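You operate a simulated robot arm through the tools that you are given. There is no shell and no other tool. Be economical: measure what you need, move in short steps, check, and stop when the job is done.

Carry out the task below with a simulated robot arm. There is one attempt and no reset: what you move stays moved.

Task
Put the grey butter dish on top of the small board. Take the plain dough roll and leave it on the worktop saver. Take the seeded dough roll and put it in the washing-up bowl. Stack the tin marked "coffee" from the worktop by the door on top of the tin marked "pears". Put the orange packet on the worktop by the door away on the top of the dark table. Put the cheese sandwich on the top of the plant bench away on the dining table top. Put the tea box on the top of the trivet rods. Put one of the day tiles from the dining table top on top of the clear glass jar. Stack the tin that says "beans" from the top of the dark table on top of the tin labelled "cocoa". Push the bin drawer shut. Open the side drawer, put the purple wiper on the worktop beside the larder away in the inside the side drawer, then shut the drawer. Do these in any order. Set down upright: tea box.

It is judged by the outcome, as a careful person would: the job done as asked, and still so three seconds after it is handed in. It fails if anything else is knocked over, pushed out of place, dropped, spilled or broken.

Robot
A 7-joint arm with a vacuum gripper on a trunk, on a base that drives. Base frame: it is fixed to the floor where the robot stands at the start and does not move with it; the origin is under the middle of the robot, x ahead of it, y to its left, z up. Units: cm, rad, N and s.
Its first joint turns from -1.204 to 3.002 rad. Places, roughly: bin drawer [-210, 0, 50]; blue tin, coffee tin, malt tin [-75, -25, 100]; cheese sandwich (9x7x4 cm) [-340, 160, 90]; clear glass jar (7x7x11 cm) [-540, 70, 80]; cocoa tin, green tin, yellow tin [-450, 150, 100]; day tile [-550, 50, 75]; dining table top [-560, 50, 80]; grey butter dish (12x9x5 cm) [50, -10, 90]; inside the side drawer [-160, -40, 80]; orange packet (5x3x10 cm) [-110, -40, 100]; plain dough roll (7x7x4 cm) [40, -30, 90]; purple wiper (9x7x2 cm) [-180, -20, 90]; seeded dough roll (7x7x4 cm) [40, -40, 90]; side drawer [-160, -30, 80]; small board (19x13x4 cm) [-250, 130, 90]; tea box [-425, 125, 25]; top of the dark table [-460, 150, 80]; top of the trivet rods (24x20 cm) [44, 8, 92]; washing-up bowl (32x34x18 cm) [-160, 150, 80]; worktop saver (33x24 cm) [20, 142, 92]. Payload 1.06 kg.
Tool frame: the origin (TCP) lies in the middle of the cups' lips, and z points out of the cups. The gripper has 1 cup of 2.4 cm across, covering 2.4 by 2.4 cm (tool x, y); the bellows give 0.8 cm. With the vacuum on, a cup seals on a smooth face that it is pressed against (1 to 4 N); it does not hold porous or soft things. The pull reaches 23 N.
Orientation is told as [roll, pitch, yaw] about the base's x, y, z axes, in that order, counted from this pose: with the cups facing straight down, the tool's x points along the base's -x, its y along +y and its z along -z.

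Tools
- The arm moves only by the tool send_rows. Its argument "rows" is a list of rows, each a list of 2 entries, a list of its own where there are three numbers: the shift along the tool's x, y, z in units of 30 mm (1.0 is 30 mm), then the turn, a rotation vector about the tool's x, y, z in units of 4 degrees (1.0 is 4 degrees). In form: [[[x, y, z], [rx, ry, rz]], ...]. A call has 1 to 10 rows; each row shifts and turns the commanded pose from where the row before left it, along the tool's axes as they then stand. "vacuum" is the vacuum: 1 switches it on, 0 off, set as the call begins (left out, the last holds). A call with a number of a shift or a turn outside -1 to 1 is refused whole. Each row takes 0.2 s and may step no farther than 5 cm and 0.15 rad from the row before; otherwise, or with a gripper value out of range, the whole call is refused. A pose out of reach is approached as far as the arm can. The call stops where the force on the tool passes 40 N (or 10 N more than at its start, if that is more) or the arm is blocked; 0.2 s more then pass. The pull builds up within a second once a cup has sealed. Time passes only in rows, and 0.2 s behind the last, so rows that do not move give it time. It gives the time, the measured TCP pose, the force on the tool (base axes) and the pull of the vacuum at its end, in the units of the frame above (readings bear some noise), with the torque about the TCP (base axes, N m) and any sound that the robot's microphone picked up.
- Cameras (640 x 400 px; columns grow to the right, rows downward): "scene" is now at [13.03, -7.6, 124.96]; the picture's right is [-0.83, -0.56, 0.00], its down [-0.14, 0.21, -0.97] and it looks along [0.54, -0.80, -0.25] (base axes); focal length 214 px, centre (320, 200). "wrist" rides on the gripper at [7.8, 1.9, -9.6] in the tool frame; the picture's right is [-0.24, 0.97, 0.00], its down [-0.71, -0.17, -0.69] and it looks along [-0.67, -0.16, 0.73] (tool axes); focal length 243 px, centre (320, 200). There is no depth. A picture from a camera that has moved, and an enlarged one, comes with that camera's place and axes in the base frame and with its lens. The place of the scene camera against the robot may be out by one fixed shift of up to 1.2 cm in any direction.
- camera(camera): a new picture of that camera. It takes no simulated time.
- slide_trunk(by): slides the trunk up (or, below 0, down) by that many cm; the arm and the scene camera ride with it, the base frame stays. It gives what a move gives, with no picture.
- steer(legs): drives the robot by 1 to 6 legs, each [ahead, left, turn to the left] in cm, cm and rad, along the robot's own axes; the way and the turn of a leg run together, so that a leg with both is an arc; at most 150 cm and 3.142 rad a leg. The arm and the cameras ride along, it lands a little off, and it stops where it bumps. It gives what a move gives.
- pan_tilt(pan, tilt): turns the head with the scene camera to pan (to the left, within 1.396 rad either way) and tilt (down, from -0.506 to 1.204), counted from straight ahead of the robot. It gives what a move gives.
- inspect(camera, box): a new picture of the part [left, top, right, bottom] of that camera's present view, enlarged. It takes no simulated time.
- hand_in(): hands the job in; it is judged then, once.

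Go step by step. Nothing tells you exact positions but the pictures and the camera data: compare them with the known pose of the tool, close in by small moves and look again before you grip or let go. The budget is 556 turns and 354 pictures, counting those below and the enlarged ones. Unless the task says otherwise, let go and move clear before handing in, and close with one line.

The tools are called as a command line: name --argument value ..., lists and objects as JSON in quotes. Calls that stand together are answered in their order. send_rows: Moves the arm, as the interface text tells. Its arguments: {"type":"object","properties":{"rows":{"type":"array","items":{"type":"array"}},"vacuum":{"type":"number"}},"required":["rows"]} The other tools are called the same way: slide_trunk (by) slides the trunk up or down; steer (legs) drives the base; pan_tilt (pan, tilt) turns the head that bears the scene camera; camera (camera) takes a picture; inspect (camera, box) takes an enlarged picture of a part of a camera's view; hand_in () hands the job in.

At the start:

```text
time: 0.0
tool_pos: [19.65, -27.47, 127.33]
tcp_rot: [0.0, -0.001, 0.002]
wrist_force: [-0.3, 0.8, 0.6]
wrist_torque: [0.0, 0.03, -0.01]
pull: 0.0
trunk travel left (down, up): [-37.5, 11.7]
robot x, y, heading: [-0.09, 0.03, -0.003]
head pan, tilt: [-0.974, 0.251]
```

scene: 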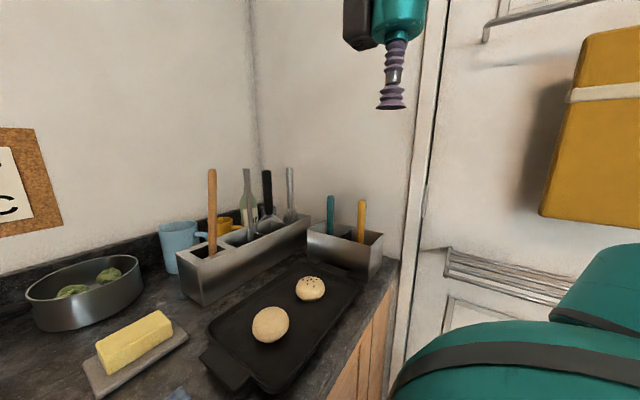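
wrist: 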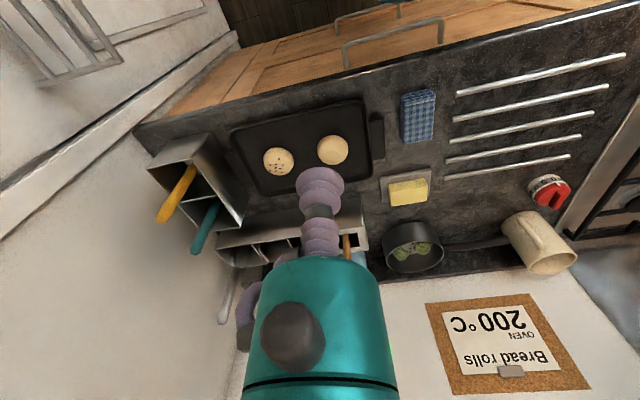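

I see the start worktop with butter dish, tray with two rolls, and trivet rods. I'll look around with the head before acting.

pan_tilt --pan 0 --tilt 0.4

camera --camera "scene"

pan_tilt --pan 1.39 --tilt 0.4

camera --camera "scene"

pan_tilt --pan -1.39 --tilt 0.4

camera --camera "scene"

pan_tilt --pan -0.5 --tilt 0.6

camera --camera "scene"

```text
time: 1.2
tool_pos: [19.74, -27.41, 127.34]
tcp_rot: [0.001, -0.002, 0.001]
wrist_force: [-0.7, 0.5, 0.6]
wrist_torque: [-0.01, -0.03, 0.04]
pull: 0.0
trunk travel left (down, up): [-37.5, 11.7]
robot x, y, heading: [0.03, 0.13, -0.001]
head pan, tilt: [0.0, 0.4]
```

```text
351 pictures are left
camera scene: at [17.05, 0.12, 123.58], right [0.0, -1.0, 0.0], down [-0.39, 0.0, -0.92], along [0.92, 0.0, -0.39], focal length 214 px, centre (320, 200)
```

scene: 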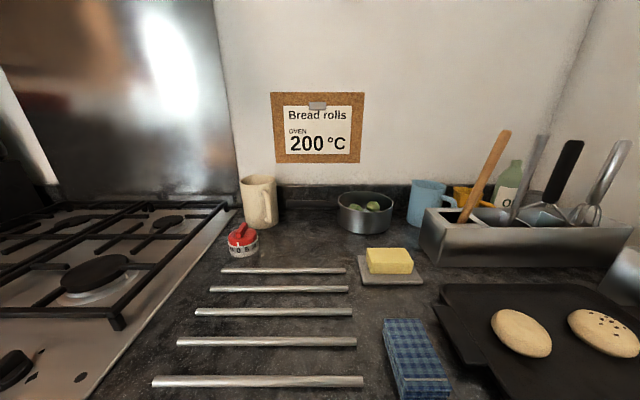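

```text
time: 2.8
tool_pos: [19.69, -27.41, 127.39]
tcp_rot: [-0.001, 0.0, 0.002]
wrist_force: [0.1, -1.3, -0.5]
wrist_torque: [-0.01, -0.02, 0.02]
pull: 0.0
trunk travel left (down, up): [-37.5, 11.7]
robot x, y, heading: [0.1, 0.24, -0.002]
head pan, tilt: [1.389, 0.4]
```

```text
350 pictures are left
camera scene: at [9.47, 9.24, 123.58], right [0.98, -0.18, 0.0], down [-0.07, -0.38, -0.92], along [0.17, 0.91, -0.39], focal length 214 px, centre (320, 200)
```

scene: 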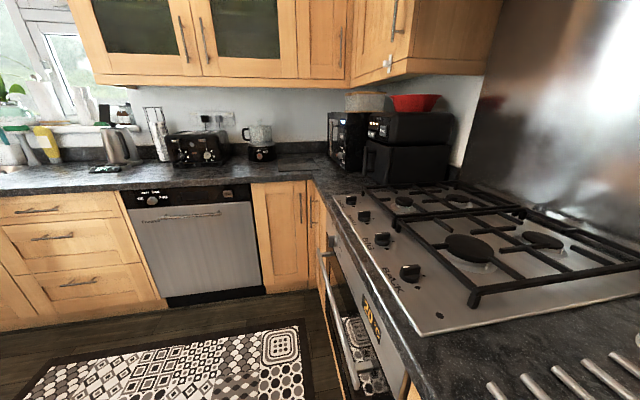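

```text
time: 5.2
tool_pos: [19.63, -27.35, 127.33]
tcp_rot: [0.001, -0.002, -0.002]
wrist_force: [-0.4, -0.2, 0.1]
wrist_torque: [0.03, -0.02, 0.02]
pull: 0.0
trunk travel left (down, up): [-37.5, 11.7]
robot x, y, heading: [-0.35, -0.01, -0.0]
head pan, tilt: [-1.389, 0.4]
```

```text
349 pictures are left
camera scene: at [9.47, -8.98, 123.58], right [-0.98, -0.18, 0.0], down [-0.07, 0.38, -0.92], along [0.17, -0.91, -0.39], focal length 214 px, centre (320, 200)
```

scene: 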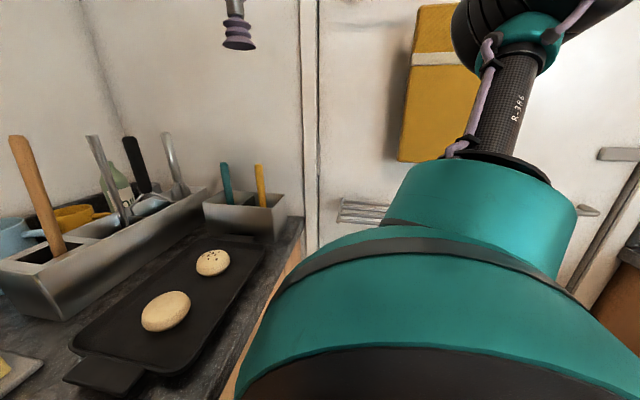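

```text
time: 6.4
tool_pos: [19.69, -27.42, 127.38]
tcp_rot: [0.0, -0.002, 0.0]
wrist_force: [-0.3, -0.9, -0.1]
wrist_torque: [-0.01, 0.01, -0.01]
pull: 0.0
trunk travel left (down, up): [-37.5, 11.7]
robot x, y, heading: [-0.13, -0.26, 0.001]
head pan, tilt: [-0.499, 0.6]
```

```text
348 pictures are left
camera scene: at [15.55, -4.11, 121.76], right [-0.48, -0.88, 0.0], down [-0.5, 0.27, -0.83], along [0.72, -0.4, -0.56], focal length 214 px, centre (320, 200)
```

scene: 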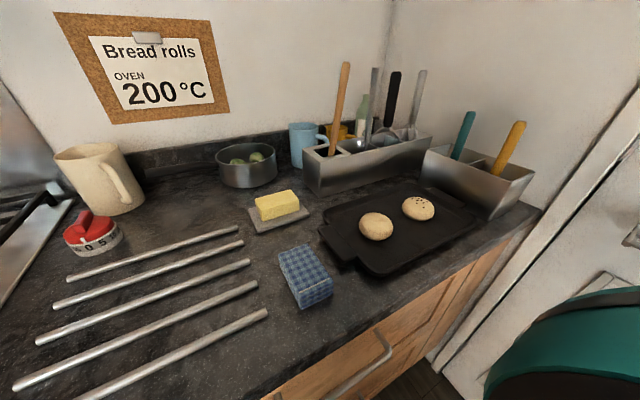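

The rods, butter dish, tray with rolls and sponge are all on this worktop. I'll enlarge to judge the butter dish and rolls.

inspect --camera "scene" --box '[220, 160, 350, 240]'

inspect --camera "scene" --box '[320, 170, 500, 280]'

inspect --camera "wrist" --box '[180, 60, 460, 280]'

```text
4.92 times, centred on (285, 200) of scene
camera zoom: at [15.55, -4.11, 121.76], right [-0.48, -0.88, 0.0], down [-0.5, 0.27, -0.83], along [0.72, -0.4, -0.56], focal length 1056 px, centre (492, 200)
```

zoom: 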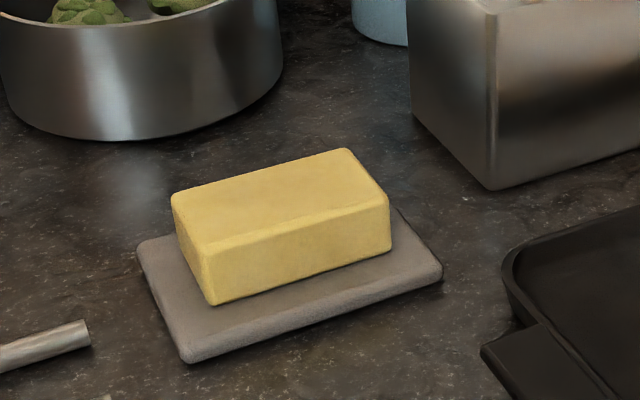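

```text
3.56 times, centred on (410, 225) of scene
camera zoom: at [15.55, -4.11, 121.76], right [-0.48, -0.88, 0.0], down [-0.5, 0.27, -0.83], along [0.72, -0.4, -0.56], focal length 763 px, centre (0, 111)
```

zoom: 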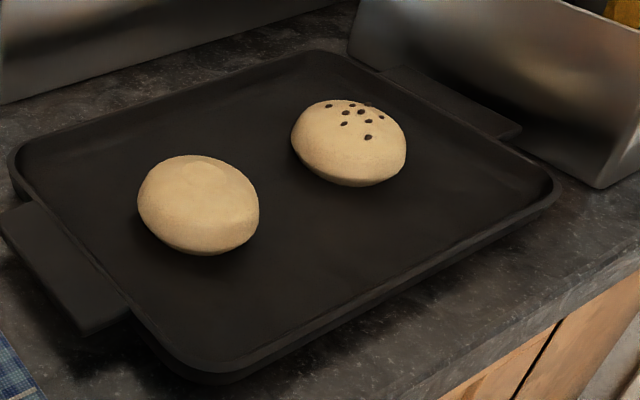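

```text
1.82 times, centred on (320, 170) of wrist
camera zoom: at [11.77, -25.52, 137.12], right [0.24, 0.97, 0.0], down [0.71, -0.17, 0.69], along [0.67, -0.16, -0.73], focal length 441 px, centre (320, 254)
```

zoom: 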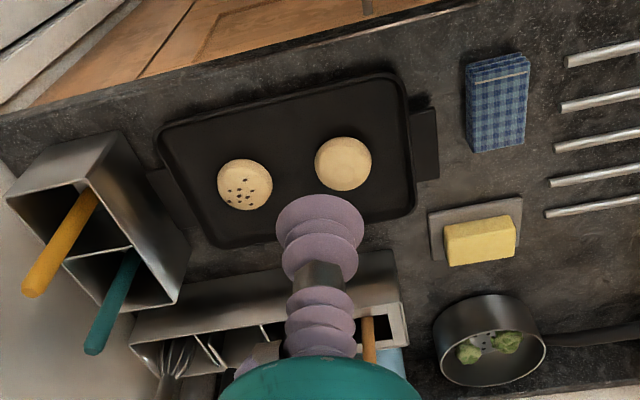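

The plain roll is at about (40,-31), the seeded at (39,-41.5), butter dish at (55,-15). I start above the plain roll.

send_rows --rows '[[[-0.848, -0.163, 0.8], [0, 0, 0]], [[-0.848, -0.163, 0.8], [0, 0, 0]], [[-0.848, -0.163, 0.8], [0, 0, 0]], [[-0.848, -0.163, 0.8], [0, 0, 0]], [[-0.848, -0.163, 0.8], [0, 0, 0]], [[-0.848, -0.163, 0.8], [0, 0, 0]], [[-0.848, -0.163, 0.8], [0, 0, 0]], [[-0.848, -0.163, 0.8], [0, 0, 0]]]'

camera --camera "wrist"

camera --camera "scene"

```text
time: 8.2
tool_pos: [40.07, -31.52, 108.41]
tcp_rot: [-0.001, -0.004, 0.001]
wrist_force: [0.1, 0.1, 0.9]
wrist_torque: [-0.02, 0.03, 0.01]
pull: 0.1
trunk travel left (down, up): [-37.5, 11.7]
robot x, y, heading: [0.02, -0.1, -0.002]
head pan, tilt: [-0.499, 0.6]
```

```text
344 pictures are left
camera wrist: at [32.23, -29.58, 118.07], right [0.23, 0.97, 0.0], down [0.71, -0.17, 0.69], along [0.67, -0.16, -0.73], focal length 243 px, centre (320, 200)
```

wrist: 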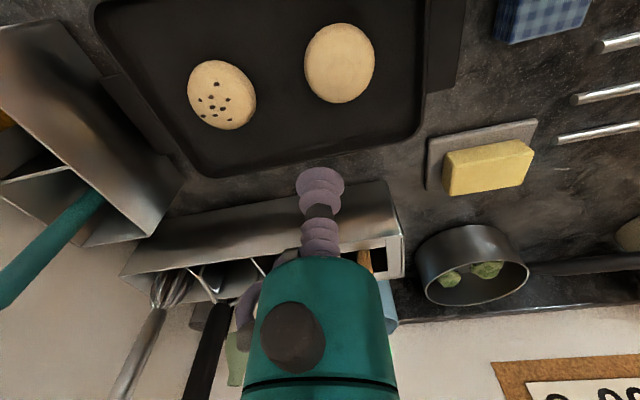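

```text
343 pictures are left
camera scene: at [15.59, -4.11, 121.75], right [-0.48, -0.88, 0.0], down [-0.5, 0.27, -0.82], along [0.72, -0.39, -0.57], focal length 214 px, centre (320, 200)
```

scene: 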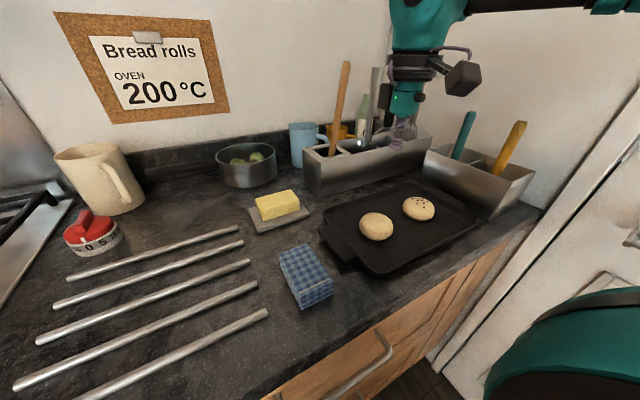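

Triangulating both cameras gives the plain roll at about (38.5, -29.3), top near z 95. I move over it and descend.

send_rows --rows '[[[0.27, 0.37, 0.9], [0, 0, 0]], [[0.27, 0.37, 0.9], [0, 0, 0]], [[0, 0, 0.9], [0, 0, 0]], [[0, 0, 0.7], [0, 0, 0]]]'

camera --camera "wrist"

camera --camera "scene"

```text
time: 9.2
tool_pos: [38.53, -29.19, 97.97]
tcp_rot: [-0.002, -0.004, 0.001]
wrist_force: [-0.3, -0.1, -0.2]
wrist_torque: [0.01, -0.03, 0.01]
pull: 0.1
trunk travel left (down, up): [-37.5, 11.7]
robot x, y, heading: [-0.2, -0.23, 0.001]
head pan, tilt: [-0.499, 0.6]
```

```text
342 pictures are left
camera wrist: at [30.64, -27.19, 107.72], right [0.24, 0.97, 0.0], down [0.71, -0.17, 0.69], along [0.67, -0.16, -0.73], focal length 243 px, centre (320, 200)
```

wrist: 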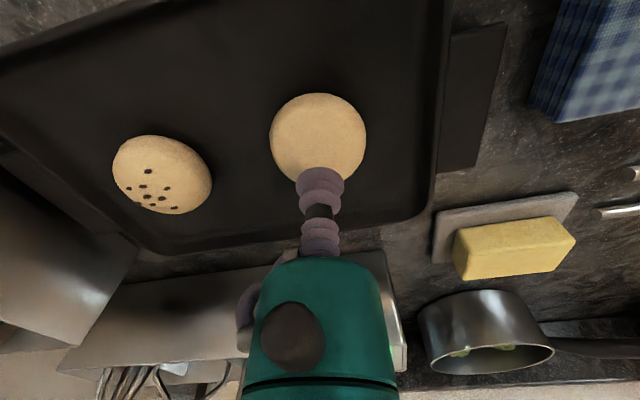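

```text
341 pictures are left
camera scene: at [15.56, -4.11, 121.76], right [-0.48, -0.88, 0.0], down [-0.5, 0.27, -0.83], along [0.72, -0.39, -0.56], focal length 214 px, centre (320, 200)
```

scene: 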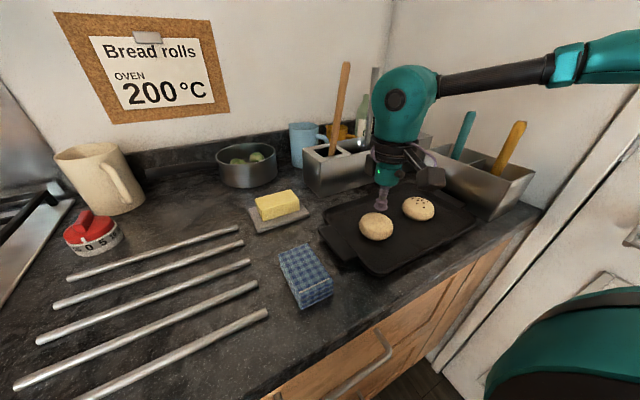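

The cup is about 3 cm above the roll and centred. I descend with vacuum on.

send_rows --rows '[[[0.05, 0, 0.4], [0, 0, 0]], [[0, 0, 0.2], [0, 0, 0]], [[0, 0, 0.15], [0, 0, 0]], [[0, 0, 0.12], [0, 0, 0]]]' --vacuum 1

inspect --camera "scene" --box '[320, 150, 450, 250]'

```text
time: 10.2
tool_pos: [38.28, -29.11, 95.48]
tcp_rot: [0.002, -0.001, -0.001]
wrist_force: [-0.5, -0.2, 0.2]
wrist_torque: [-0.02, 0.01, -0.02]
pull: 0.0
trunk travel left (down, up): [-37.5, 11.7]
robot x, y, heading: [0.06, 0.03, 0.001]
head pan, tilt: [-0.499, 0.6]
```

```text
4.00 times, centred on (385, 200) of scene
camera zoom: at [15.55, -4.1, 121.76], right [-0.48, -0.88, 0.0], down [-0.5, 0.27, -0.83], along [0.72, -0.4, -0.56], focal length 858 px, centre (60, 200)
```

zoom: 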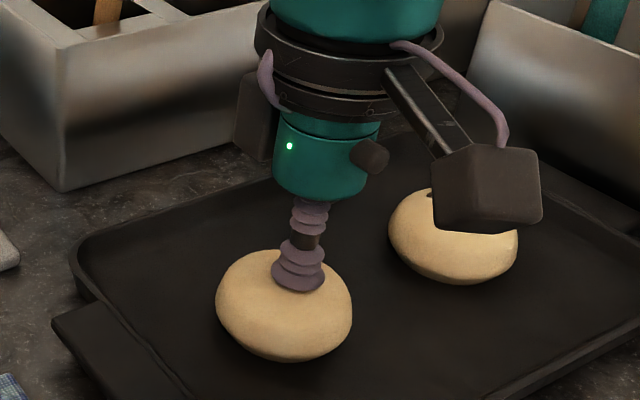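

The cup is just short of contact and slightly toward the near-right of the roll's top; I shift a touch and continue down.

send_rows --rows '[[[-0.15, 0.1, 0], [0, 0, 0]], [[0, 0, 0.12], [0, 0, 0]], [[0, 0, 0.12], [0, 0, 0]], [[0, 0, 0.1], [0, 0, 0]], [[0, 0, 0], [0, 0, 0]], [[0, 0, 0], [0, 0, 0]]]'

inspect --camera "scene" --box '[320, 150, 450, 250]'

```text
time: 11.6
tool_pos: [38.76, -28.61, 94.55]
tcp_rot: [0.001, -0.002, 0.0]
wrist_force: [1.1, 4.2, 15.8]
wrist_torque: [-0.22, -0.11, 0.01]
pull: 22.5
trunk travel left (down, up): [-37.5, 11.7]
robot x, y, heading: [-0.4, -0.33, 0.005]
head pan, tilt: [-0.499, 0.6]
```

```text
4.00 times, centred on (385, 200) of scene
camera zoom: at [15.49, -3.99, 121.77], right [-0.48, -0.88, 0.0], down [-0.5, 0.27, -0.83], along [0.72, -0.4, -0.56], focal length 858 px, centre (60, 200)
```

zoom: 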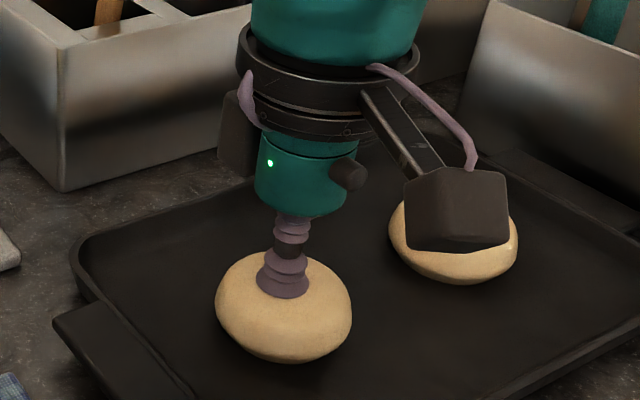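

Sealed: pull 22.5 N. I ease up and lift.

send_rows --rows '[[[0, 0, -0.15], [0, 0, 0]], [[0, 0, -0.3], [0, 0, 0]], [[0, 0, -0.6], [0, 0, 0]], [[0, 0, -0.8], [0, 0, 0]], [[0.4, 0, -0.8], [0, 0, 0]], [[0.8, 0, -0.5], [0, 0, 0]]]'

camera --camera "scene"

```text
time: 13.0
tool_pos: [34.96, -28.51, 103.88]
tcp_rot: [0.001, -0.002, 0.002]
wrist_force: [0.0, 0.8, -1.1]
wrist_torque: [-0.01, 0.0, 0.03]
pull: 22.9
trunk travel left (down, up): [-37.5, 11.7]
robot x, y, heading: [-0.05, 0.15, -0.001]
head pan, tilt: [-0.499, 0.6]
```

```text
338 pictures are left
camera scene: at [15.52, -4.11, 121.76], right [-0.48, -0.88, 0.0], down [-0.5, 0.27, -0.83], along [0.72, -0.39, -0.56], focal length 214 px, centre (320, 200)
```

scene: 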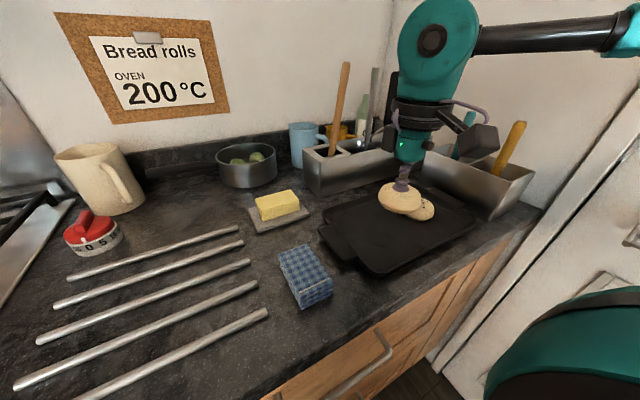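

The roll is held. I'll raise and retract it, then drive toward the far counter by the worktop saver.

send_rows --rows '[[[0.8, 0, -0.9], [0, 0, 0]], [[0.9, 0, -0.9], [0, 0, 0]], [[0.9, 0, -0.9], [0, 0, 0]], [[0.9, 0, -0.9], [0, 0, 0]], [[0.9, 0, -0.9], [0, 0, 0]]]'

steer --legs '[[-12, 0, 0], [0, 0, 1.571]]'

pan_tilt --pan -0.3 --tilt 0.45

camera --camera "scene"

```text
time: 14.2
tool_pos: [21.71, -28.82, 117.24]
tcp_rot: [-0.002, -0.005, 0.001]
wrist_force: [-0.5, -0.2, -0.5]
wrist_torque: [0.0, -0.06, 0.03]
pull: 23.0
trunk travel left (down, up): [-37.5, 11.7]
robot x, y, heading: [-0.14, -0.21, 0.0]
head pan, tilt: [-0.499, 0.6]
```

```text
time: 19.3
tool_pos: [16.74, 22.2, 117.26]
tcp_rot: [-0.001, -0.002, 1.584]
wrist_force: [0.8, -0.4, -1.0]
wrist_torque: [0.01, -0.02, 0.05]
pull: 22.8
trunk travel left (down, up): [-37.5, 11.7]
robot x, y, heading: [-11.63, -0.23, 1.582]
head pan, tilt: [-0.499, 0.6]
```

```text
time: 20.0
tool_pos: [16.6, 22.37, 117.28]
tcp_rot: [-0.001, -0.002, 1.582]
wrist_force: [-0.6, 0.0, -0.5]
wrist_torque: [0.0, -0.04, -0.01]
pull: 22.6
trunk travel left (down, up): [-37.5, 11.7]
robot x, y, heading: [-12.3, -0.11, 1.584]
head pan, tilt: [-0.3, 0.45]
```

```text
337 pictures are left
camera scene: at [-10.04, 17.28, 123.11], right [0.96, -0.28, 0.0], down [-0.12, -0.42, -0.9], along [0.26, 0.86, -0.44], focal length 214 px, centre (320, 200)
```

scene: 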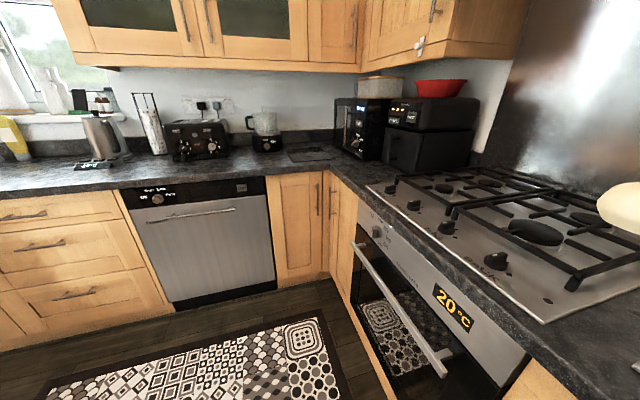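

The saver is the dark board left of the microwave. I drive ahead to about y=80, and look again.

steer --legs '[[75, 0, -0.01], [0, -6, 0]]'

pan_tilt --pan -0.5 --tilt 0.6

camera --camera "scene"

camera --camera "wrist"

```text
time: 24.7
tool_pos: [22.97, 97.1, 117.18]
tcp_rot: [0.001, -0.002, 1.56]
wrist_force: [0.1, 0.7, -0.6]
wrist_torque: [0.01, -0.03, -0.02]
pull: 23.3
trunk travel left (down, up): [-37.5, 11.7]
robot x, y, heading: [-6.31, 75.46, 1.558]
head pan, tilt: [-0.3, 0.45]
```

```text
time: 25.4
tool_pos: [22.77, 97.05, 117.27]
tcp_rot: [0.0, -0.003, 1.559]
wrist_force: [0.1, 0.9, -1.2]
wrist_torque: [-0.01, -0.04, 0.02]
pull: 23.1
trunk travel left (down, up): [-37.5, 11.7]
robot x, y, heading: [-6.22, 75.93, 1.559]
head pan, tilt: [-0.499, 0.6]
```

```text
336 pictures are left
camera scene: at [-2.4, 91.73, 121.76], right [0.87, -0.49, 0.0], down [-0.27, -0.49, -0.83], along [0.4, 0.72, -0.56], focal length 214 px, centre (320, 200)
```

scene: 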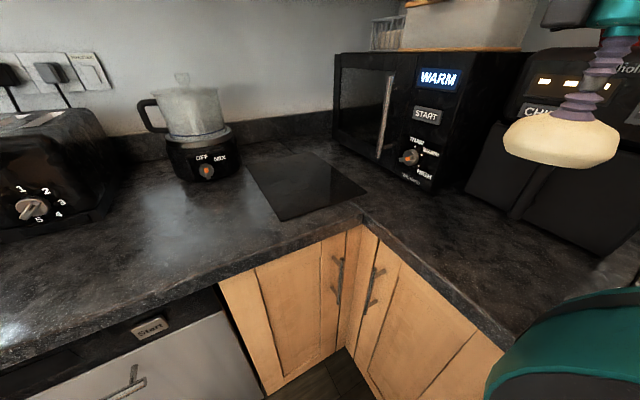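

```text
335 pictures are left
camera wrist: at [20.84, 89.32, 126.9], right [-0.97, 0.24, 0.0], down [0.18, 0.7, 0.69], along [0.17, 0.67, -0.73], focal length 243 px, centre (320, 200)
```

wrist: 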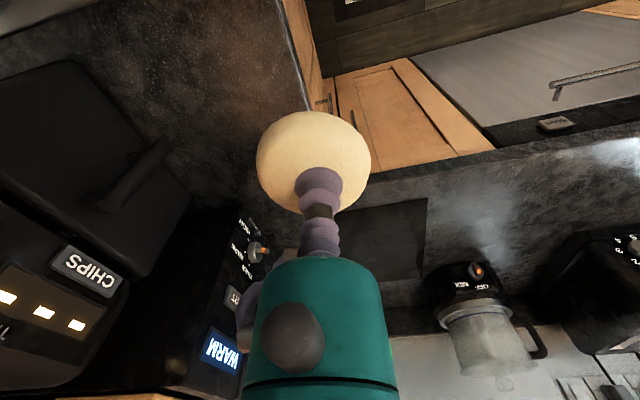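

The saver is centred near (19,140). The arm's elbow swings out to the right near the microwave, so I'll approach with the robot turned right to keep the elbow over the hob.

steer --legs '[[0, 6, 0], [15, 0, 0], [0, 0, -0.8]]'

pan_tilt --pan 0.2 --tilt 0.55

camera --camera "scene"

```text
time: 29.4
tool_pos: [23.81, 84.74, 117.22]
tcp_rot: [0.0, -0.003, 0.759]
wrist_force: [0.0, -0.4, -0.2]
wrist_torque: [0.0, 0.0, 0.03]
pull: 23.0
trunk travel left (down, up): [-37.5, 11.7]
robot x, y, heading: [-12.03, 90.79, 0.762]
head pan, tilt: [-0.499, 0.6]
```

```text
time: 30.5
tool_pos: [23.76, 84.73, 117.16]
tcp_rot: [0.001, -0.003, 0.761]
wrist_force: [-0.8, -0.3, -0.7]
wrist_torque: [0.02, 0.02, 0.01]
pull: 23.4
trunk travel left (down, up): [-37.5, 11.7]
robot x, y, heading: [-11.86, 90.62, 0.757]
head pan, tilt: [0.201, 0.55]
```

```text
334 pictures are left
camera scene: at [-1.39, 103.78, 122.21], right [0.82, -0.57, 0.0], down [-0.3, -0.43, -0.85], along [0.49, 0.7, -0.52], focal length 214 px, centre (320, 200)
```

scene: 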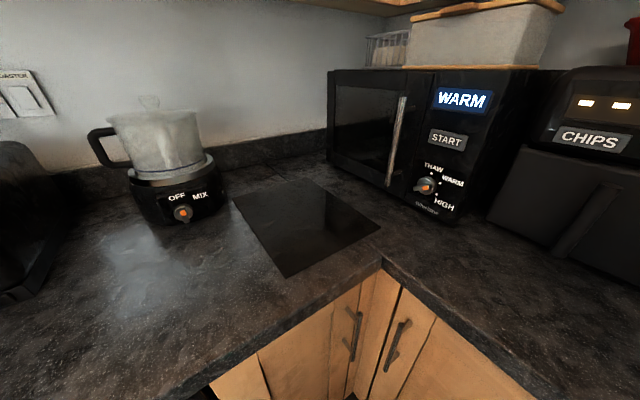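

Saver measured: x 8–32, y 127–161. I move the roll toward (18,137), first most of the way.

send_rows --rows '[[[-0.707, 0.931, 0], [0, 0, 0]], [[-0.707, 0.931, 0], [0, 0, 0]], [[-0.707, 0.931, 0], [0, 0, 0]], [[-0.707, 0.931, 0], [0, 0, 0]], [[-0.707, 0.931, 0], [0, 0, 0]], [[-0.707, 0.931, 0], [0, 0, 0]], [[-0.707, 0.931, 0], [0, 0, 0]], [[-0.707, 0.931, 0], [0, 0, 0]], [[-0.707, 0.931, 0], [0, 0, 0]]]'

camera --camera "scene"

```text
time: 32.5
tool_pos: [23.21, 110.18, 116.09]
tcp_rot: [0.001, -0.003, 0.762]
wrist_force: [0.1, 0.0, -1.3]
wrist_torque: [0.0, 0.0, 0.0]
pull: 23.0
out of reach, approached as far as the arm can: row 8, 9
trunk travel left (down, up): [-37.5, 11.7]
robot x, y, heading: [-12.0, 90.4, 0.76]
head pan, tilt: [0.201, 0.55]
```

```text
333 pictures are left
camera scene: at [-1.34, 103.82, 122.2], right [0.82, -0.57, 0.0], down [-0.3, -0.43, -0.85], along [0.49, 0.7, -0.52], focal length 214 px, centre (320, 200)
```

scene: 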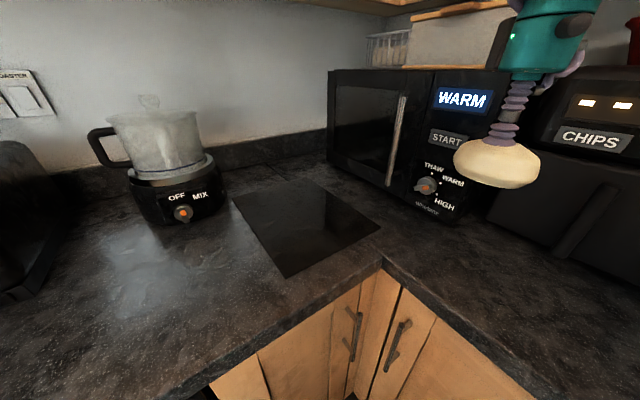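

Reach stopped about 43 cm from the arm's axis (right side of the robot). Let me look at the arm's posture and surroundings.

pan_tilt --pan -1.0 --tilt 0.3

camera --camera "scene"

pan_tilt --pan 0 --tilt 1.2

camera --camera "scene"

```text
time: 33.9
tool_pos: [23.05, 110.34, 116.08]
tcp_rot: [0.001, -0.003, 0.762]
wrist_force: [0.5, 0.1, 0.2]
wrist_torque: [0.03, -0.03, 0.01]
pull: 22.6
trunk travel left (down, up): [-37.5, 11.7]
robot x, y, heading: [-11.96, 90.53, 0.757]
head pan, tilt: [-1.0, 0.3]
```

```text
332 pictures are left
camera scene: at [2.55, 94.22, 124.5], right [-0.24, -0.97, 0.0], down [-0.29, 0.07, -0.96], along [0.93, -0.22, -0.3], focal length 214 px, centre (320, 200)
```

scene: 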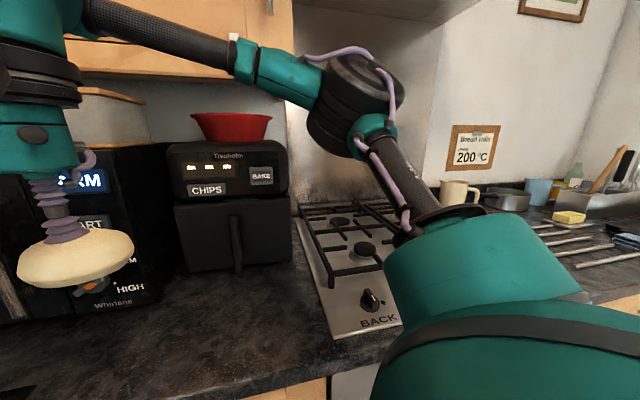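

```text
time: 35.2
tool_pos: [22.99, 110.14, 115.95]
tcp_rot: [0.001, -0.004, 0.762]
wrist_force: [0.0, 0.3, -1.1]
wrist_torque: [-0.02, 0.03, -0.01]
pull: 23.0
trunk travel left (down, up): [-37.5, 11.7]
robot x, y, heading: [-11.77, 90.91, 0.76]
head pan, tilt: [0.0, 1.201]
```

```text
331 pictures are left
camera scene: at [-2.47, 100.27, 117.3], right [0.69, -0.72, 0.0], down [-0.67, -0.64, -0.36], along [0.26, 0.25, -0.93], focal length 214 px, centre (320, 200)
```

scene: 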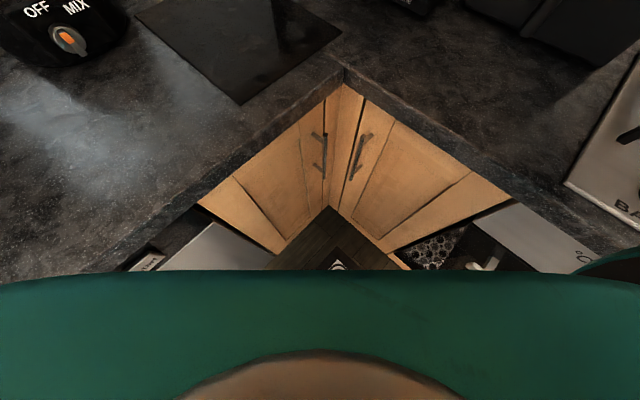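

The elbow is up and slightly right. I'll retract a bit, then re-stand facing the counter with the arm axis in line with the saver.

send_rows --rows '[[[0.8, -0.8, 0], [0, 0, 0]], [[0.8, -0.8, 0], [0, 0, 0]], [[0.8, -0.8, 0], [0, 0, 0]], [[0.8, -0.8, 0], [0, 0, 0]], [[0.8, -0.8, 0], [0, 0, 0]]]'

steer --legs '[[0, 0, 0.81], [2, 2, 0]]'

pan_tilt --pan -0.7 --tilt 0.6

camera --camera "scene"

```text
time: 36.4
tool_pos: [22.61, 93.14, 116.05]
tcp_rot: [0.0, -0.005, 0.763]
wrist_force: [0.2, -0.1, -0.6]
wrist_torque: [0.0, -0.04, -0.01]
pull: 22.3
trunk travel left (down, up): [-37.5, 11.7]
robot x, y, heading: [-11.97, 90.65, 0.763]
head pan, tilt: [0.0, 1.201]
```

```text
time: 39.3
tool_pos: [8.4, 119.2, 116.08]
tcp_rot: [0.001, -0.003, 1.556]
wrist_force: [0.1, -0.6, -1.1]
wrist_torque: [-0.03, -0.05, 0.0]
pull: 23.1
trunk travel left (down, up): [-37.5, 11.7]
robot x, y, heading: [-14.18, 92.46, 1.56]
head pan, tilt: [0.0, 1.201]
```

```text
time: 40.4
tool_pos: [8.33, 119.11, 116.08]
tcp_rot: [0.001, -0.004, 1.556]
wrist_force: [-0.4, -0.4, -1.1]
wrist_torque: [0.02, -0.01, -0.03]
pull: 23.4
trunk travel left (down, up): [-37.5, 11.7]
robot x, y, heading: [-14.02, 92.45, 1.557]
head pan, tilt: [-0.7, 0.6]
```

```text
330 pictures are left
camera scene: at [-8.62, 107.71, 121.75], right [0.76, -0.65, 0.0], down [-0.37, -0.43, -0.82], along [0.54, 0.62, -0.57], focal length 214 px, centre (320, 200)
```

scene: 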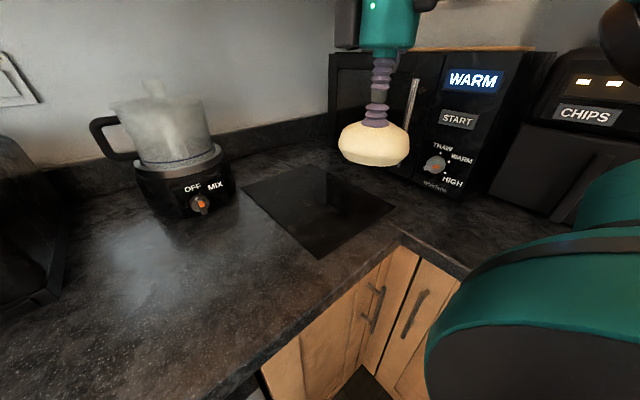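

Now straight in front: I move the roll over (17,135) and lower.

send_rows --rows '[[[-0.883, -0.478, 0.6], [0, 0, 0]], [[-0.883, -0.478, 0.6], [0, 0, 0]], [[-0.883, -0.478, 0.6], [0, 0, 0]], [[-0.883, -0.478, 0.6], [0, 0, 0]], [[-0.883, -0.478, 0.6], [0, 0, 0]], [[-0.883, -0.478, 0.6], [0, 0, 0]]]'

camera --camera "scene"

```text
time: 41.8
tool_pos: [17.26, 134.64, 105.36]
tcp_rot: [0.0, -0.002, 1.557]
wrist_force: [0.2, 0.6, -0.6]
wrist_torque: [0.0, -0.05, 0.01]
pull: 22.7
trunk travel left (down, up): [-37.5, 11.7]
robot x, y, heading: [-14.07, 92.75, 1.56]
head pan, tilt: [-0.7, 0.6]
```

```text
329 pictures are left
camera scene: at [-8.61, 107.74, 121.75], right [0.76, -0.65, 0.0], down [-0.37, -0.43, -0.82], along [0.54, 0.62, -0.57], focal length 214 px, centre (320, 200)
```

scene: 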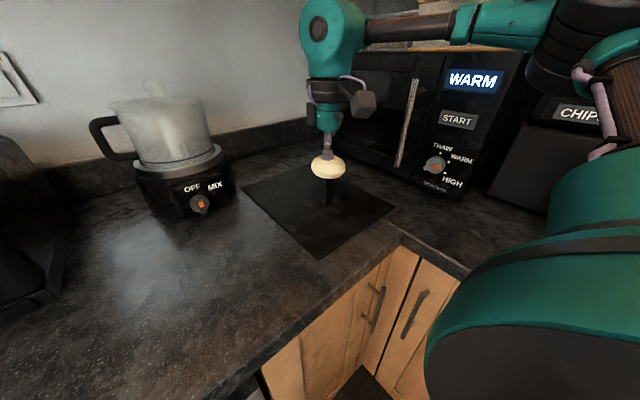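

send_rows --rows '[[[0, 0, 0.9], [0, 0, 0]], [[0, 0, 0.9], [0, 0, 0]], [[0, 0, 0.8], [0, 0, 0]], [[0, 0, 0.3], [0, 0, 0]], [[0, 0, 0.15], [0, 0, 0]]]'

inspect --camera "scene" --box '[240, 120, 420, 240]'

```text
time: 43.0
tool_pos: [17.13, 134.88, 96.18]
tcp_rot: [-0.001, -0.006, 1.556]
wrist_force: [0.0, 0.4, -0.9]
wrist_torque: [0.0, 0.02, 0.03]
pull: 22.4
trunk travel left (down, up): [-37.5, 11.7]
robot x, y, heading: [-13.86, 92.6, 1.562]
head pan, tilt: [-0.7, 0.6]
```

```text
3.33 times, centred on (330, 180) of scene
camera zoom: at [-8.62, 107.71, 121.76], right [0.76, -0.65, 0.0], down [-0.37, -0.43, -0.83], along [0.54, 0.62, -0.56], focal length 715 px, centre (287, 267)
```

zoom: 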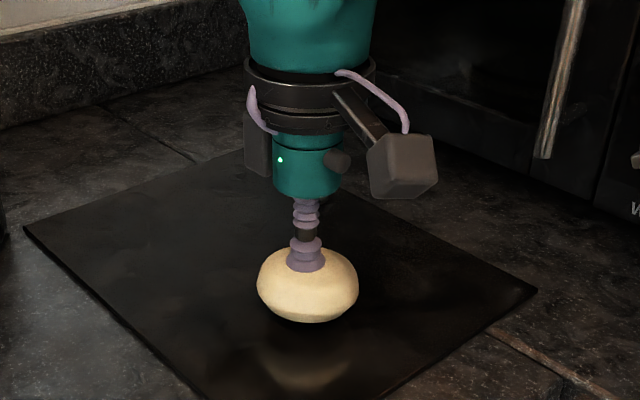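

send_rows --rows '[[[0, 0, 0.1], [0, 0, 0]], [[0, 0, 0.1], [0, 0, 0]], [[0, 0, 0.1], [0, 0, 0]]]'

```text
time: 43.8
tool_pos: [16.99, 134.97, 95.37]
tcp_rot: [0.001, -0.003, 1.558]
wrist_force: [-1.1, -0.3, -0.8]
wrist_torque: [-0.01, 0.01, 0.0]
pull: 23.2
trunk travel left (down, up): [-37.5, 11.7]
robot x, y, heading: [-14.49, 92.31, 1.55]
head pan, tilt: [-0.7, 0.6]
```

send_rows --rows '[[[0, 0, 0.1], [0, 0, 0]], [[0, 0, 0.1], [0, 0, 0]]]'

inspect --camera "scene" --box '[280, 130, 380, 200]'

```text
time: 44.4
tool_pos: [17.07, 134.89, 94.9]
tcp_rot: [-0.001, -0.005, 1.557]
wrist_force: [-5.3, -0.4, 11.8]
wrist_torque: [0.01, -0.19, 0.01]
pull: 23.3
trunk travel left (down, up): [-37.5, 11.7]
robot x, y, heading: [-13.96, 92.81, 1.559]
head pan, tilt: [-0.7, 0.6]
```

```text
5.71 times, centred on (330, 165) of scene
camera zoom: at [-8.74, 107.62, 121.79], right [0.76, -0.65, 0.0], down [-0.37, -0.43, -0.83], along [0.54, 0.62, -0.56], focal length 1226 px, centre (263, 400)
```

zoom: 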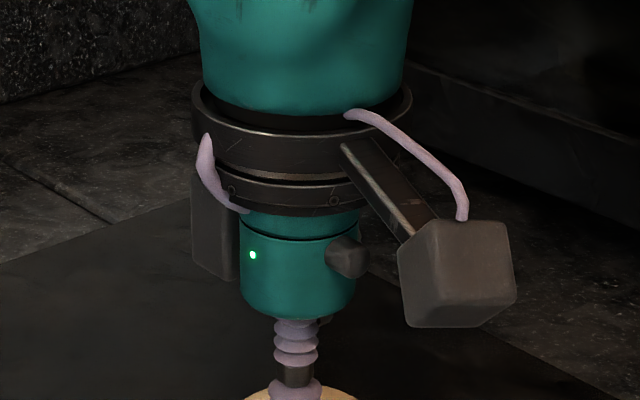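

Contact is firm. Release and rise gently.

send_rows --rows '[[[0, 0, -0.05], [0, 0, 0]], [[0, 0, 0], [0, 0, 0]], [[0, 0, 0], [0, 0, 0]], [[0, 0, 0], [0, 0, 0]], [[0, 0, -0.1], [0, 0, 0]], [[0, 0, -0.3], [0, 0, 0]], [[0, 0, -0.7], [0, 0, 0]], [[0, 0, -1], [0, 0, 0]]]' --vacuum 0

camera --camera "scene"

```text
time: 46.2
tool_pos: [17.32, 134.75, 101.13]
tcp_rot: [0.001, -0.002, 1.556]
wrist_force: [-0.3, -0.9, 0.1]
wrist_torque: [0.03, -0.05, 0.0]
pull: 0.1
trunk travel left (down, up): [-37.5, 11.7]
robot x, y, heading: [-14.35, 92.18, 1.558]
head pan, tilt: [-0.7, 0.6]
```

```text
326 pictures are left
camera scene: at [-8.63, 107.69, 121.76], right [0.76, -0.65, 0.0], down [-0.37, -0.43, -0.83], along [0.54, 0.62, -0.56], focal length 214 px, centre (320, 200)
```

scene: 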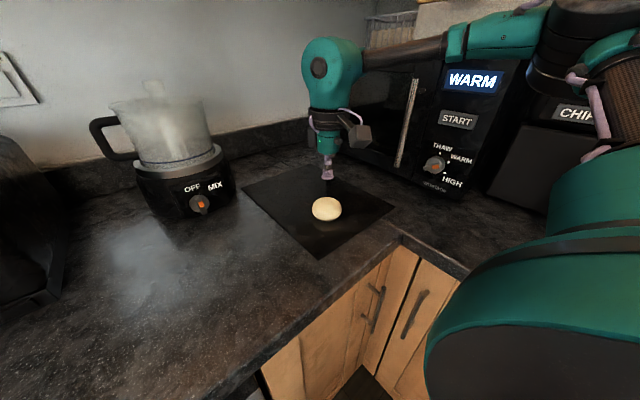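

Plain roll is on the saver. Retract, and drive back for the seeded roll.

send_rows --rows '[[[0, 0, -0.9], [0, 0, 0]], [[0.5, 0, -0.9], [0, 0, 0]], [[0.9, 0, -0.9], [0, 0, 0]], [[0.9, 0, -0.9], [0, 0, 0]], [[0.9, 0, -0.9], [0, 0, 0]], [[0.9, 0, -0.9], [0, 0, 0]], [[0.9, 0, -0.9], [0, 0, 0]], [[0.9, 0, -0.6], [0, 0, 0]], [[0.9, 0, 0], [0, 0, 0]]]'

steer --legs '[[-91, 0, 0.012], [0, 0, -1.571], [14, 0, 0]]'

pan_tilt --pan -0.5 --tilt 0.6

camera --camera "scene"

camera --camera "wrist"

```text
time: 48.2
tool_pos: [16.99, 114.43, 121.72]
tcp_rot: [0.0, -0.002, 1.556]
wrist_force: [0.0, 0.4, 0.1]
wrist_torque: [0.01, -0.01, 0.02]
pull: 0.1
trunk travel left (down, up): [-37.5, 11.7]
robot x, y, heading: [-13.88, 92.5, 1.556]
head pan, tilt: [-0.7, 0.6]
```

```text
time: 57.6
tool_pos: [20.84, -26.94, 121.78]
tcp_rot: [0.0, -0.001, -0.006]
wrist_force: [0.3, 0.2, 0.4]
wrist_torque: [-0.02, 0.01, -0.03]
pull: 0.0
trunk travel left (down, up): [-37.5, 11.7]
robot x, y, heading: [-1.43, 3.73, -0.005]
head pan, tilt: [-0.7, 0.6]
```

```text
time: 58.3
tool_pos: [20.79, -26.83, 121.81]
tcp_rot: [0.0, -0.005, -0.006]
wrist_force: [-0.5, -0.9, 0.1]
wrist_torque: [0.02, 0.0, 0.01]
pull: 0.1
trunk travel left (down, up): [-37.5, 11.7]
robot x, y, heading: [-1.65, 3.78, -0.006]
head pan, tilt: [-0.499, 0.6]
```

```text
325 pictures are left
camera scene: at [14.05, -0.32, 121.76], right [-0.48, -0.88, 0.0], down [-0.49, 0.27, -0.83], along [0.72, -0.4, -0.56], focal length 214 px, centre (320, 200)
```

scene: 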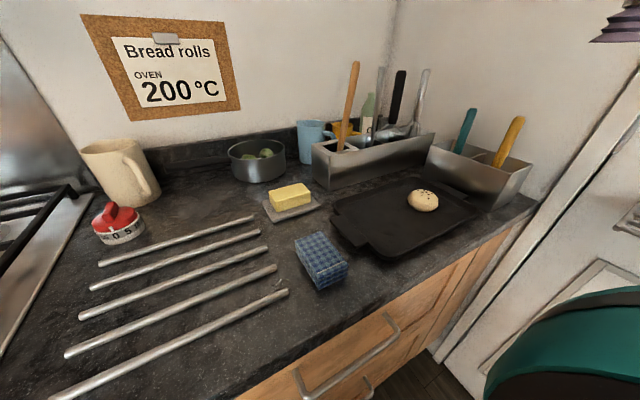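

```text
324 pictures are left
camera wrist: at [12.9, -24.92, 131.45], right [0.24, 0.97, 0.0], down [0.7, -0.18, 0.69], along [0.67, -0.16, -0.73], focal length 243 px, centre (320, 200)
```

wrist: 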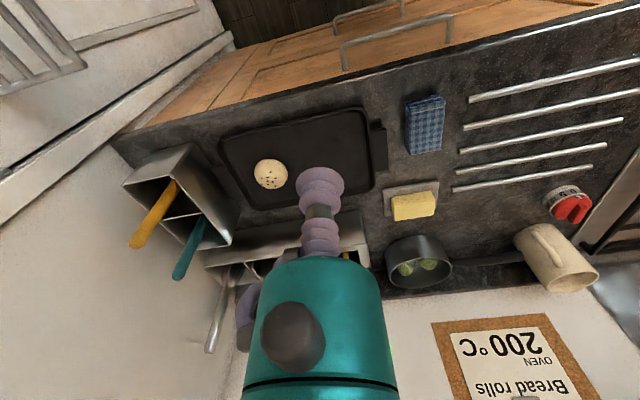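

Seeded roll at about (38.9,-41.5). Moving above it.

send_rows --rows '[[[-0.754, -0.608, 0.8], [0, 0, 0]], [[-0.754, -0.608, 0.8], [0, 0, 0]], [[-0.754, -0.608, 0.8], [0, 0, 0]], [[-0.754, -0.608, 0.8], [0, 0, 0]], [[-0.754, -0.608, 0.8], [0, 0, 0]], [[-0.754, -0.608, 0.8], [0, 0, 0]], [[-0.754, -0.608, 0.8], [0, 0, 0]], [[-0.754, -0.608, 0.8], [0, 0, 0]]]'

inspect --camera "wrist" --box '[220, 60, 420, 210]'

inspect --camera "scene" --box '[360, 120, 500, 230]'

```text
time: 60.1
tool_pos: [36.64, -38.17, 105.18]
tcp_rot: [-0.007, -0.003, 0.007]
wrist_force: [0.4, -0.9, 0.5]
wrist_torque: [0.0, 0.01, 0.03]
pull: 0.1
out of reach, approached as far as the arm can: row 7, 8
trunk travel left (down, up): [-37.5, 11.7]
robot x, y, heading: [-1.77, 3.79, -0.007]
head pan, tilt: [-0.499, 0.6]
```

```text
2.67 times, centred on (320, 135) of wrist
camera zoom: at [28.77, -36.1, 114.71], right [0.23, 0.97, -0.01], down [0.71, -0.16, 0.69], along [0.67, -0.16, -0.73], focal length 647 px, centre (320, 373)
```

zoom: 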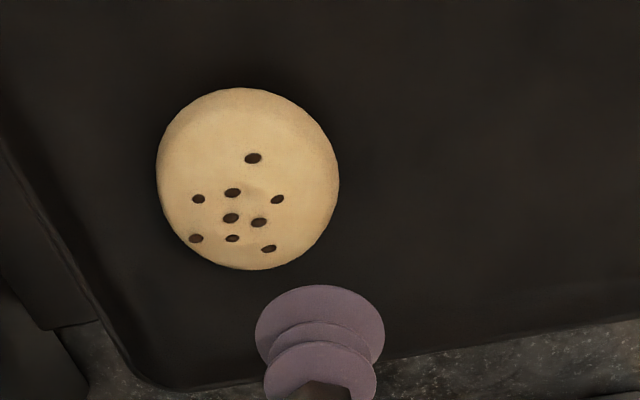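

```text
3.64 times, centred on (430, 175) of scene
camera zoom: at [14.12, -0.35, 121.74], right [-0.48, -0.88, 0.0], down [-0.49, 0.27, -0.82], along [0.72, -0.4, -0.57], focal length 780 px, centre (-80, 291)
```

zoom: 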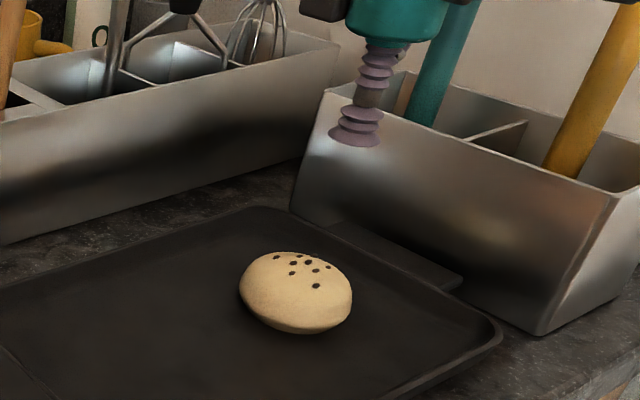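

I'm at the reach limit, so I'll back the arm off a little, drive nearer and re-aim.

send_rows --rows '[[[0.6, 0.9, -0.6], [0, 0, 0]], [[0.6, 0.9, -0.6], [0, 0, 0]], [[0.6, 0.9, -0.4], [0, 0, 0]]]'

steer --legs '[[5, -8, 0.006]]'

camera --camera "scene"

camera --camera "wrist"

```text
time: 60.9
tool_pos: [31.25, -30.02, 110.27]
tcp_rot: [0.001, -0.001, -0.008]
wrist_force: [0.4, 0.1, 0.0]
wrist_torque: [0.02, -0.01, 0.01]
pull: 0.0
trunk travel left (down, up): [-37.5, 11.7]
robot x, y, heading: [-1.2, 3.14, -0.007]
head pan, tilt: [-0.499, 0.6]
```

```text
time: 62.0
tool_pos: [36.49, -37.74, 110.16]
tcp_rot: [0.002, -0.003, -0.002]
wrist_force: [0.2, 0.0, 0.0]
wrist_torque: [0.02, 0.0, 0.02]
pull: 0.0
trunk travel left (down, up): [-37.5, 11.7]
robot x, y, heading: [3.77, -4.04, 0.0]
head pan, tilt: [-0.499, 0.6]
```

```text
321 pictures are left
camera scene: at [19.09, -8.2, 121.75], right [-0.48, -0.88, 0.0], down [-0.5, 0.27, -0.82], along [0.72, -0.39, -0.57], focal length 214 px, centre (320, 200)
```

scene: 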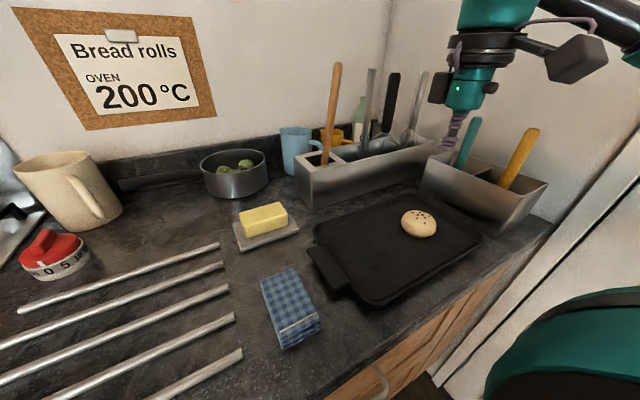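

```text
320 pictures are left
camera wrist: at [28.63, -35.86, 119.83], right [0.23, 0.97, 0.0], down [0.71, -0.17, 0.69], along [0.67, -0.16, -0.73], focal length 243 px, centre (320, 200)
```

wrist: 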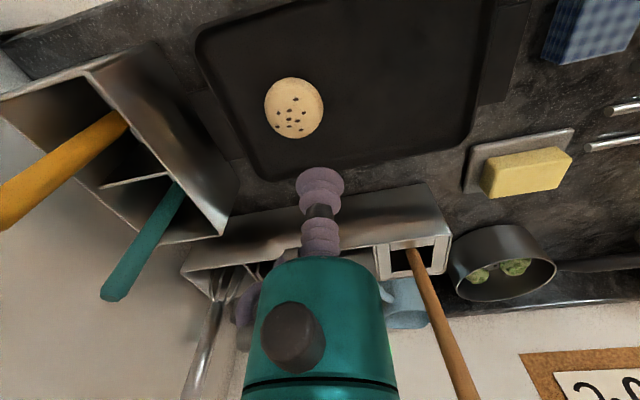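

send_rows --rows '[[[-0.2, -0.3, 0.9], [0, 0, 0]], [[-0.2, -0.3, 0.9], [0, 0, 0]], [[-0.2, -0.3, 0.9], [0, 0, 0]], [[-0.2, -0.3, 0.9], [0, 0, 0]], [[0, 0, 0.5], [0, 0, 0]]]' --vacuum 1

inspect --camera "wrist" --box '[220, 60, 420, 210]'

inspect --camera "scene" --box '[360, 160, 480, 250]'

```text
time: 63.2
tool_pos: [38.99, -41.15, 97.94]
tcp_rot: [0.0, -0.003, 0.0]
wrist_force: [-0.1, -0.7, -0.1]
wrist_torque: [-0.02, -0.01, 0.0]
pull: 0.0
trunk travel left (down, up): [-37.5, 11.7]
robot x, y, heading: [3.75, -4.14, 0.004]
head pan, tilt: [-0.499, 0.6]
```

```text
2.67 times, centred on (320, 135) of wrist
camera zoom: at [31.18, -39.27, 107.63], right [0.23, 0.97, 0.0], down [0.71, -0.17, 0.69], along [0.67, -0.16, -0.73], focal length 647 px, centre (320, 373)
```

zoom: 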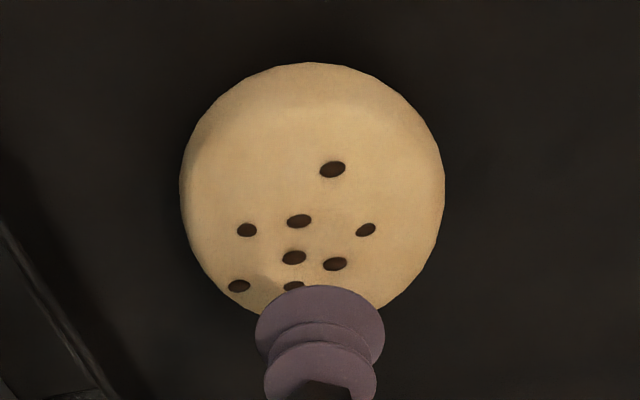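

```text
4.44 times, centred on (420, 205) of scene
camera zoom: at [19.04, -8.13, 121.76], right [-0.48, -0.88, 0.0], down [-0.5, 0.27, -0.83], along [0.72, -0.39, -0.56], focal length 953 px, centre (-124, 178)
```

zoom: 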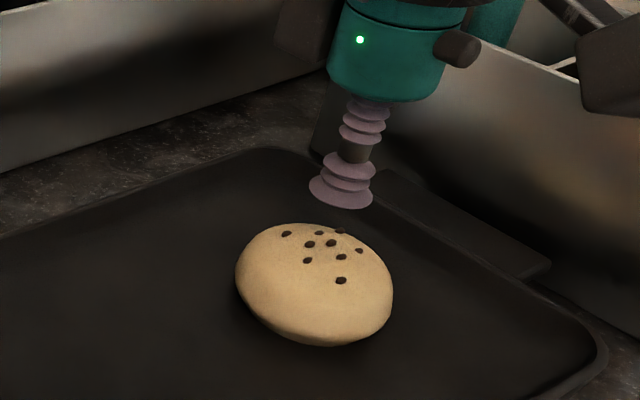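

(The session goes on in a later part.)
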